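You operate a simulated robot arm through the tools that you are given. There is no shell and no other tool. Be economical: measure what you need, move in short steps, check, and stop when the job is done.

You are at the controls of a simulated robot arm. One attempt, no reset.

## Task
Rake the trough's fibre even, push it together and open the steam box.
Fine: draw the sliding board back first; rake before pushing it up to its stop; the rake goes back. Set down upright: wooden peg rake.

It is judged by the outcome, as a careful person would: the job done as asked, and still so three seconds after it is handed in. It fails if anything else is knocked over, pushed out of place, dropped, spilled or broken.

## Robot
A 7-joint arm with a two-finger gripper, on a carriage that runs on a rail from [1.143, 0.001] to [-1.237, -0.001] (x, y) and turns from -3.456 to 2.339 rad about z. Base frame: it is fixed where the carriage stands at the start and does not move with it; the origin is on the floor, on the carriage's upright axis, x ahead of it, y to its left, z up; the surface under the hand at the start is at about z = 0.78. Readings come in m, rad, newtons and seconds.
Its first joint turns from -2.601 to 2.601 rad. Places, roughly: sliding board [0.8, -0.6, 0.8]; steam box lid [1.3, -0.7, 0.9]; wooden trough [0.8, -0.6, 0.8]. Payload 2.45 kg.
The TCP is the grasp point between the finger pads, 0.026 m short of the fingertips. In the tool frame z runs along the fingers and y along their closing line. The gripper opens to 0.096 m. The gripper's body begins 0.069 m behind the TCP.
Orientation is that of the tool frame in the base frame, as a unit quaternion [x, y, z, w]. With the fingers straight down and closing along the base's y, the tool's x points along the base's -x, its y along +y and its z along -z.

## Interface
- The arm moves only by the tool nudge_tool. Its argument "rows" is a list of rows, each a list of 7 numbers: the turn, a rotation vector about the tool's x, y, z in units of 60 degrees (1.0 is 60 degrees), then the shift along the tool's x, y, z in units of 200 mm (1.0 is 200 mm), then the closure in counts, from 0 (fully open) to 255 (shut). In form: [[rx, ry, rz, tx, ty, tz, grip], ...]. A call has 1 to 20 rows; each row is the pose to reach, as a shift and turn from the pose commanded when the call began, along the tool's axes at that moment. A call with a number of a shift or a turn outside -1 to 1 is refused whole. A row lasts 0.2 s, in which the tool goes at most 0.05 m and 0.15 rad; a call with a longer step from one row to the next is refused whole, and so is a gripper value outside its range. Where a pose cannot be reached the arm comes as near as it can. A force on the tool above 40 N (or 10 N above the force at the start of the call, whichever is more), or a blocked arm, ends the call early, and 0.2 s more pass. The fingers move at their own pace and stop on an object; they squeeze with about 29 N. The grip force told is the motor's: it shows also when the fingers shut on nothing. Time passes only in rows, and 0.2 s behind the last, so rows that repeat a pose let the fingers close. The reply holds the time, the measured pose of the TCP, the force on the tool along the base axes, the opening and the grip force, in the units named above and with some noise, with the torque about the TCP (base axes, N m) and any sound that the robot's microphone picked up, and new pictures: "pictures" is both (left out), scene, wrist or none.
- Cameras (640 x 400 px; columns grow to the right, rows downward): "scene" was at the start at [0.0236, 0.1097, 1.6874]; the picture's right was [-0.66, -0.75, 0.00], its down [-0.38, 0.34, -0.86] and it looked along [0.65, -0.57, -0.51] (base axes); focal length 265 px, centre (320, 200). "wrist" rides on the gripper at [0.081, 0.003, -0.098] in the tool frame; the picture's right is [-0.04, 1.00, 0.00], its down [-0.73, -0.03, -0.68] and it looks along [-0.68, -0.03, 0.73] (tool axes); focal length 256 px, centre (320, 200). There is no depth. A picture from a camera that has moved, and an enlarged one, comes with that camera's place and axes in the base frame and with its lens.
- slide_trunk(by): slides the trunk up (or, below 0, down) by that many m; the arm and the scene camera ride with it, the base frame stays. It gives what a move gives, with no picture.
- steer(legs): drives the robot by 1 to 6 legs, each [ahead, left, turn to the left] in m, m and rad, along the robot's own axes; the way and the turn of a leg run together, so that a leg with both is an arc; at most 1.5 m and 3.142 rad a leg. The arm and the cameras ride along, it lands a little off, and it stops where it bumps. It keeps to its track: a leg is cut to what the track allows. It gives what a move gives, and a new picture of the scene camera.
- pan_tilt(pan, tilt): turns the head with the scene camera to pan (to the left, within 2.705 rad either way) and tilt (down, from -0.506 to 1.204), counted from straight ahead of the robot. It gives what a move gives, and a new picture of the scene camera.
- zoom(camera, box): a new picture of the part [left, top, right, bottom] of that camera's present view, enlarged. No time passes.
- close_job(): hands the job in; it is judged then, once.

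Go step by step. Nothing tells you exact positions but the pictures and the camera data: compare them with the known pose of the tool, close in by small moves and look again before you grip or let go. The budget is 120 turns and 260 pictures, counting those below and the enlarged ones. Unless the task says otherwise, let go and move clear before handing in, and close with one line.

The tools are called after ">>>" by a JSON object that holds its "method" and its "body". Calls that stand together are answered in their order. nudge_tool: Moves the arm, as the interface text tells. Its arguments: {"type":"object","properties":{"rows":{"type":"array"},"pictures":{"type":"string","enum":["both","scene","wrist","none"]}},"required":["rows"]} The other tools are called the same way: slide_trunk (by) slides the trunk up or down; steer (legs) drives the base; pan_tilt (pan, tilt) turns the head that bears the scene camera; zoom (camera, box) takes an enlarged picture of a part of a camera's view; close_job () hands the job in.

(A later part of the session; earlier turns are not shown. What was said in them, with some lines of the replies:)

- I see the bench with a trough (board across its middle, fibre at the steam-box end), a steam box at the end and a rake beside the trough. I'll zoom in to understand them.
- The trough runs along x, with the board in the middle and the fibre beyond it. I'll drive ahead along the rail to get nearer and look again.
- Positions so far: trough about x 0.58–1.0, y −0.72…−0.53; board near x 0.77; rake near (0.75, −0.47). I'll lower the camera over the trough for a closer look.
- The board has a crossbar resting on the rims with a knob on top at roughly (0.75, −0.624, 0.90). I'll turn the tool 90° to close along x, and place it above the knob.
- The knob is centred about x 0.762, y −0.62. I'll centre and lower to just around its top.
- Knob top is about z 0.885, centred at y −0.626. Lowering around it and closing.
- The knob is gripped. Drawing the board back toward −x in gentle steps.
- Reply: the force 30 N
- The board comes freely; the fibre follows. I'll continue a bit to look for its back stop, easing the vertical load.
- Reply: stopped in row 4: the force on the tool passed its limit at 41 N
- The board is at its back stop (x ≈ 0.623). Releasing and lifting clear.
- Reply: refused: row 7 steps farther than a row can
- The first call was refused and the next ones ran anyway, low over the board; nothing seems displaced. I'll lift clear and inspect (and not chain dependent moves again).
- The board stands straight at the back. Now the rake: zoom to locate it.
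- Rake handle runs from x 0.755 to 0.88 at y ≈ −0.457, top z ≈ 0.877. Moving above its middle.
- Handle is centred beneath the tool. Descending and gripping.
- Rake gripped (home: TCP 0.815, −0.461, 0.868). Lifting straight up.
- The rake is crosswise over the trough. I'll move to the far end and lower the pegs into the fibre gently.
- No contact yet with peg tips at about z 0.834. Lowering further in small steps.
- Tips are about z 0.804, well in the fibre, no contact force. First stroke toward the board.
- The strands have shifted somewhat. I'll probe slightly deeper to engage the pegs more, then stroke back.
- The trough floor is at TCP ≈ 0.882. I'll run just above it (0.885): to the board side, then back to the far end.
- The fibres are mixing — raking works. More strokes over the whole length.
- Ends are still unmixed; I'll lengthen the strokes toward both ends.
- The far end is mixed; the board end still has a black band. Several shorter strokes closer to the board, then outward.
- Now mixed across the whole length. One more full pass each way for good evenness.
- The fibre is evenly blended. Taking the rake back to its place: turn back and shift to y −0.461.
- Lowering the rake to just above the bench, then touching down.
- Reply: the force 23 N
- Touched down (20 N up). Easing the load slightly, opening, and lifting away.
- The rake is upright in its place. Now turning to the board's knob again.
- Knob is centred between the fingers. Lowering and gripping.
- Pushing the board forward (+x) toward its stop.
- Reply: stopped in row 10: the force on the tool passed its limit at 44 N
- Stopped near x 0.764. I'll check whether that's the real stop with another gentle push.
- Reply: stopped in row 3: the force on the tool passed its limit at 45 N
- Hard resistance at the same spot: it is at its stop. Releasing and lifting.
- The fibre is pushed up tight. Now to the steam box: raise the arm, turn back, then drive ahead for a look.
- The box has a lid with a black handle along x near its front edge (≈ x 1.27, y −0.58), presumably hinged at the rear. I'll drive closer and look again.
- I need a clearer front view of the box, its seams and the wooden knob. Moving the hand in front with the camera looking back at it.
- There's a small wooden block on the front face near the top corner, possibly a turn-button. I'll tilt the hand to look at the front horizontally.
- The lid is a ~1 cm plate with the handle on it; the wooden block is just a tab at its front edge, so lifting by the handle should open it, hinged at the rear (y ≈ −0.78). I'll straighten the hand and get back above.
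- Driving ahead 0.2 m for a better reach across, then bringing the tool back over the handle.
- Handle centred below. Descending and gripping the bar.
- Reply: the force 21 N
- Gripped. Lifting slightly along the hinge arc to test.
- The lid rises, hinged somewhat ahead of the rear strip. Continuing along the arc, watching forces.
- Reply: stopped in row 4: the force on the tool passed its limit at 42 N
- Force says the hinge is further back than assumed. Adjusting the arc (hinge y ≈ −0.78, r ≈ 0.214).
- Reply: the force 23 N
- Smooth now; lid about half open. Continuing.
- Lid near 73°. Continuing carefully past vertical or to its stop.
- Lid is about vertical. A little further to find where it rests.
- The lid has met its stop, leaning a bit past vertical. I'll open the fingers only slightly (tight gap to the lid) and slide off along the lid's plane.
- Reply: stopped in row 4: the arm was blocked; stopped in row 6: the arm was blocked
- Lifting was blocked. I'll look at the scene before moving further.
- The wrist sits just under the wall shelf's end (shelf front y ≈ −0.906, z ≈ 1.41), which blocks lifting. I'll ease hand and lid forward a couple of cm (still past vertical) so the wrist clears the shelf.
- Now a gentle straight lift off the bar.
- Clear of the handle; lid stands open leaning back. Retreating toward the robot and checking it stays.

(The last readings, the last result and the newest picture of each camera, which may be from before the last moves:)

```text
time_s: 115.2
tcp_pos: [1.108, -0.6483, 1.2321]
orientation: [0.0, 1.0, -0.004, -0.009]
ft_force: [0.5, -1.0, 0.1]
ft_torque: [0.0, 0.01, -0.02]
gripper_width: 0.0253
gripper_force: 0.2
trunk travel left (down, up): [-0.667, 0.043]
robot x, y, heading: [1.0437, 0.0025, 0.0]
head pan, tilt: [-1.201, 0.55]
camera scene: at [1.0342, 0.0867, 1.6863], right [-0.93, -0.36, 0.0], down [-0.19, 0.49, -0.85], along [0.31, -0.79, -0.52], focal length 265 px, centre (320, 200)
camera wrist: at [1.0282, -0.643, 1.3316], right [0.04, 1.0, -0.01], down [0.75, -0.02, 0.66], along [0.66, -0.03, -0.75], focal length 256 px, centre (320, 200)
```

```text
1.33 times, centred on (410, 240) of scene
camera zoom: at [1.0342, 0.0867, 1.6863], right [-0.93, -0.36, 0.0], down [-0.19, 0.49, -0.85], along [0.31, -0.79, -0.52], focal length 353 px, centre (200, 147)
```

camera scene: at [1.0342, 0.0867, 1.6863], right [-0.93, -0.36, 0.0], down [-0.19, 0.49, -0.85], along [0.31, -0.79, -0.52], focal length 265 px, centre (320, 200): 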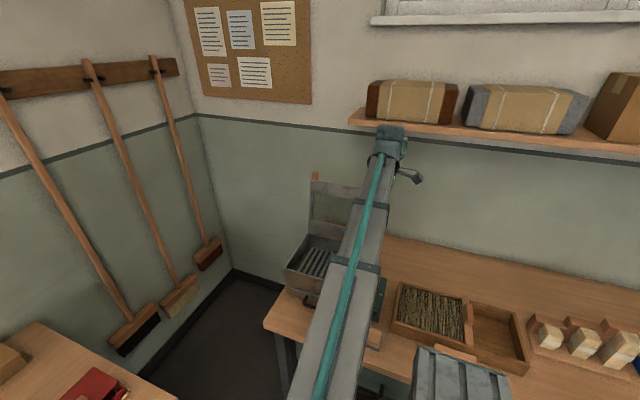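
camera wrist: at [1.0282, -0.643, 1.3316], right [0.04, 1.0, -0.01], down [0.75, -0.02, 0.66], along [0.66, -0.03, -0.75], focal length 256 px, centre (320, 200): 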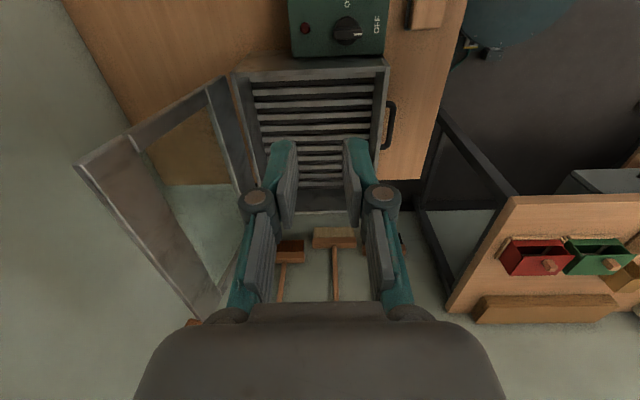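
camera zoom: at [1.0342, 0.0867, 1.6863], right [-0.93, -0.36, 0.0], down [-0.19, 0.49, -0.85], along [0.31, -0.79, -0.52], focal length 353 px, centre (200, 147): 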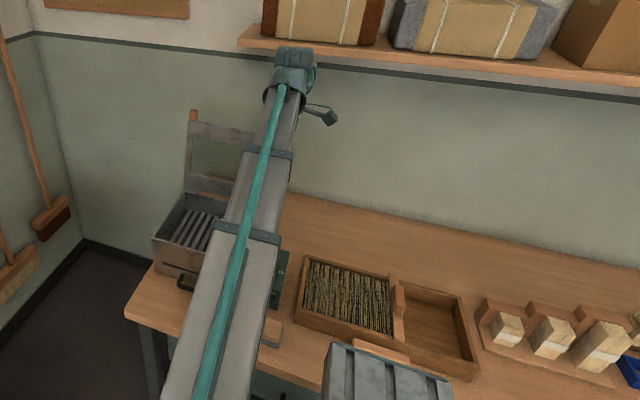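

The lid stays open. A final check on the board and rake.

>>> {"method": "pan_tilt", "body": {"pan": -1.75, "tilt": 0.75}}

>>> {"method": "zoom", "body": {"camera": "scene", "box": [160, 120, 440, 340]}}

```text
time_s: 116.2
tcp_pos: [1.1068, -0.6483, 1.2322]
orientation: [0.0, 1.0, -0.004, -0.011]
ft_force: [-0.4, -0.1, -0.4]
ft_torque: [-0.03, 0.0, 0.01]
gripper_width: 0.025
gripper_force: 0.1
trunk travel left (down, up): [-0.667, 0.043]
robot x, y, heading: [1.0464, 0.0026, -0.004]
head pan, tilt: [-1.751, 0.75]
camera scene: at [0.9868, 0.0888, 1.669], right [-0.98, 0.18, 0.0], down [0.12, 0.67, -0.73], along [-0.13, -0.72, -0.68], focal length 265 px, centre (320, 200)
```

scene: 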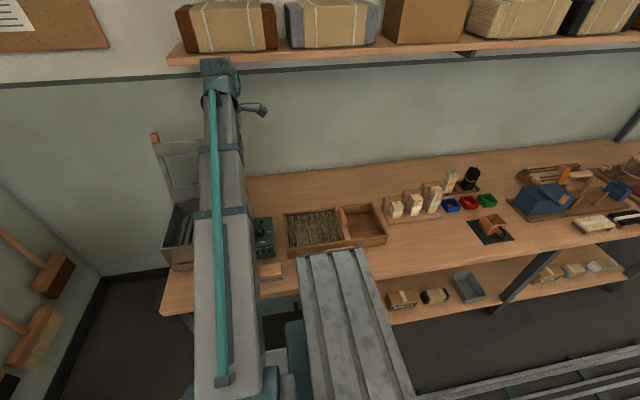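

```text
1.82 times, centred on (300, 230) of scene
camera zoom: at [0.9868, 0.0888, 1.669], right [-0.98, 0.18, 0.0], down [0.12, 0.67, -0.73], along [-0.13, -0.72, -0.68], focal length 482 px, centre (356, 146)
```

zoom: 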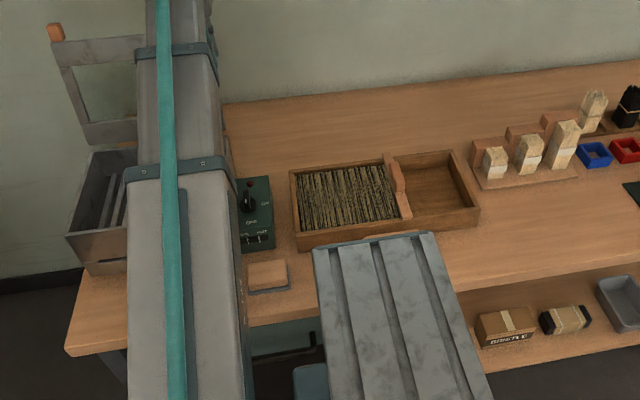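

The rake is hidden behind the robot; I'll drive back a bit to verify it.

>>> {"method": "steer", "body": {"legs": [[-0.7, 0, 0]]}}

>>> {"method": "pan_tilt", "body": {"pan": -0.5, "tilt": 0.7}}

>>> {"method": "zoom", "body": {"camera": "scene", "box": [250, 120, 500, 300]}}

```text
time_s: 120.0
tcp_pos: [0.4268, -0.6484, 1.2325]
orientation: [-0.007, 1.0, -0.005, -0.011]
ft_force: [0.1, -0.3, 0.3]
ft_torque: [-0.01, 0.03, -0.01]
gripper_width: 0.025
gripper_force: 0.2
trunk travel left (down, up): [-0.667, 0.043]
robot x, y, heading: [0.3574, 0.0001, 0.01]
head pan, tilt: [-1.751, 0.75]
camera scene: at [0.2967, 0.0873, 1.6689], right [-0.99, 0.17, 0.0], down [0.11, 0.67, -0.73], along [-0.12, -0.72, -0.68], focal length 265 px, centre (320, 200)
```

scene: 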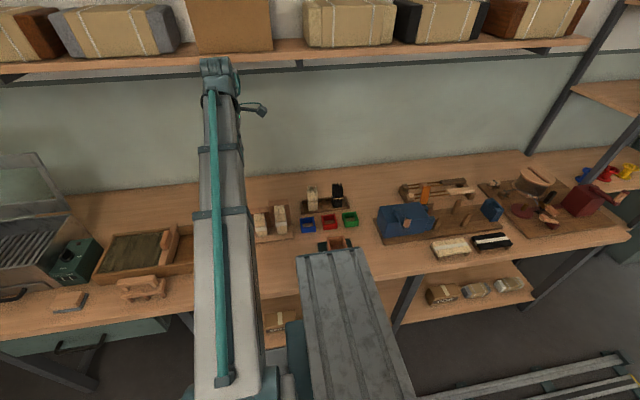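

```text
time_s: 121.4
tcp_pos: [0.4268, -0.6485, 1.2312]
orientation: [-0.006, 1.0, -0.005, -0.01]
ft_force: [0.9, 0.4, 0.1]
ft_torque: [0.0, 0.0, -0.01]
gripper_width: 0.0253
gripper_force: 0.0
trunk travel left (down, up): [-0.667, 0.043]
robot x, y, heading: [0.3584, -0.0022, 0.012]
head pan, tilt: [-0.499, 0.7]
camera scene: at [0.386, 0.1291, 1.6732], right [-0.47, -0.88, 0.0], down [-0.57, 0.3, -0.76], along [0.68, -0.36, -0.64], focal length 265 px, centre (320, 200)
```

scene: 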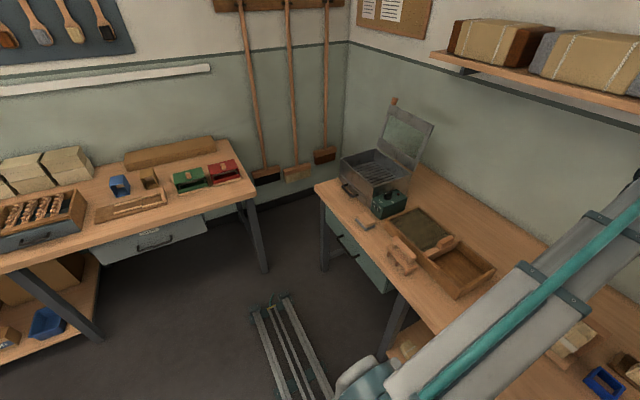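

```text
2.22 times, centred on (375, 210) of scene
camera zoom: at [0.386, 0.1291, 1.6732], right [-0.47, -0.88, 0.0], down [-0.57, 0.3, -0.76], along [0.68, -0.36, -0.64], focal length 589 px, centre (198, 178)
```

zoom: 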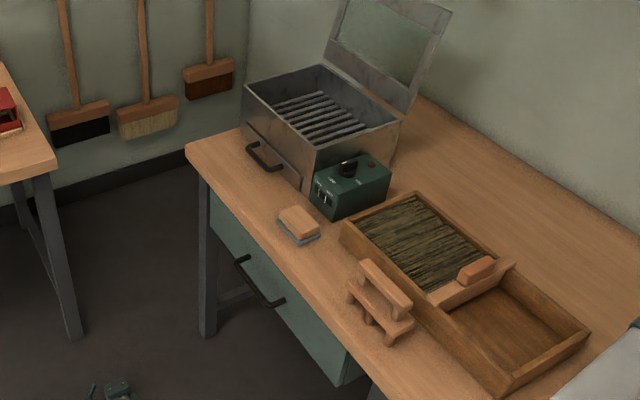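

The rake stands upright in its place, the board is at its stop with the blended fibre pushed together, and the steam box lid stands open. Handing in.

>>> {"method": "close_job", "body": {}}

```text
The job is handed in.
```

The job is handed in. I drew the board back first, raked the two fibres until they were evenly mixed along the trough, and returned the rake upright to its place. Then I pushed the board up to its stop and opened the steam box lid, which stands leaning back on its own. A last look showed nothing else knocked over or out of place.
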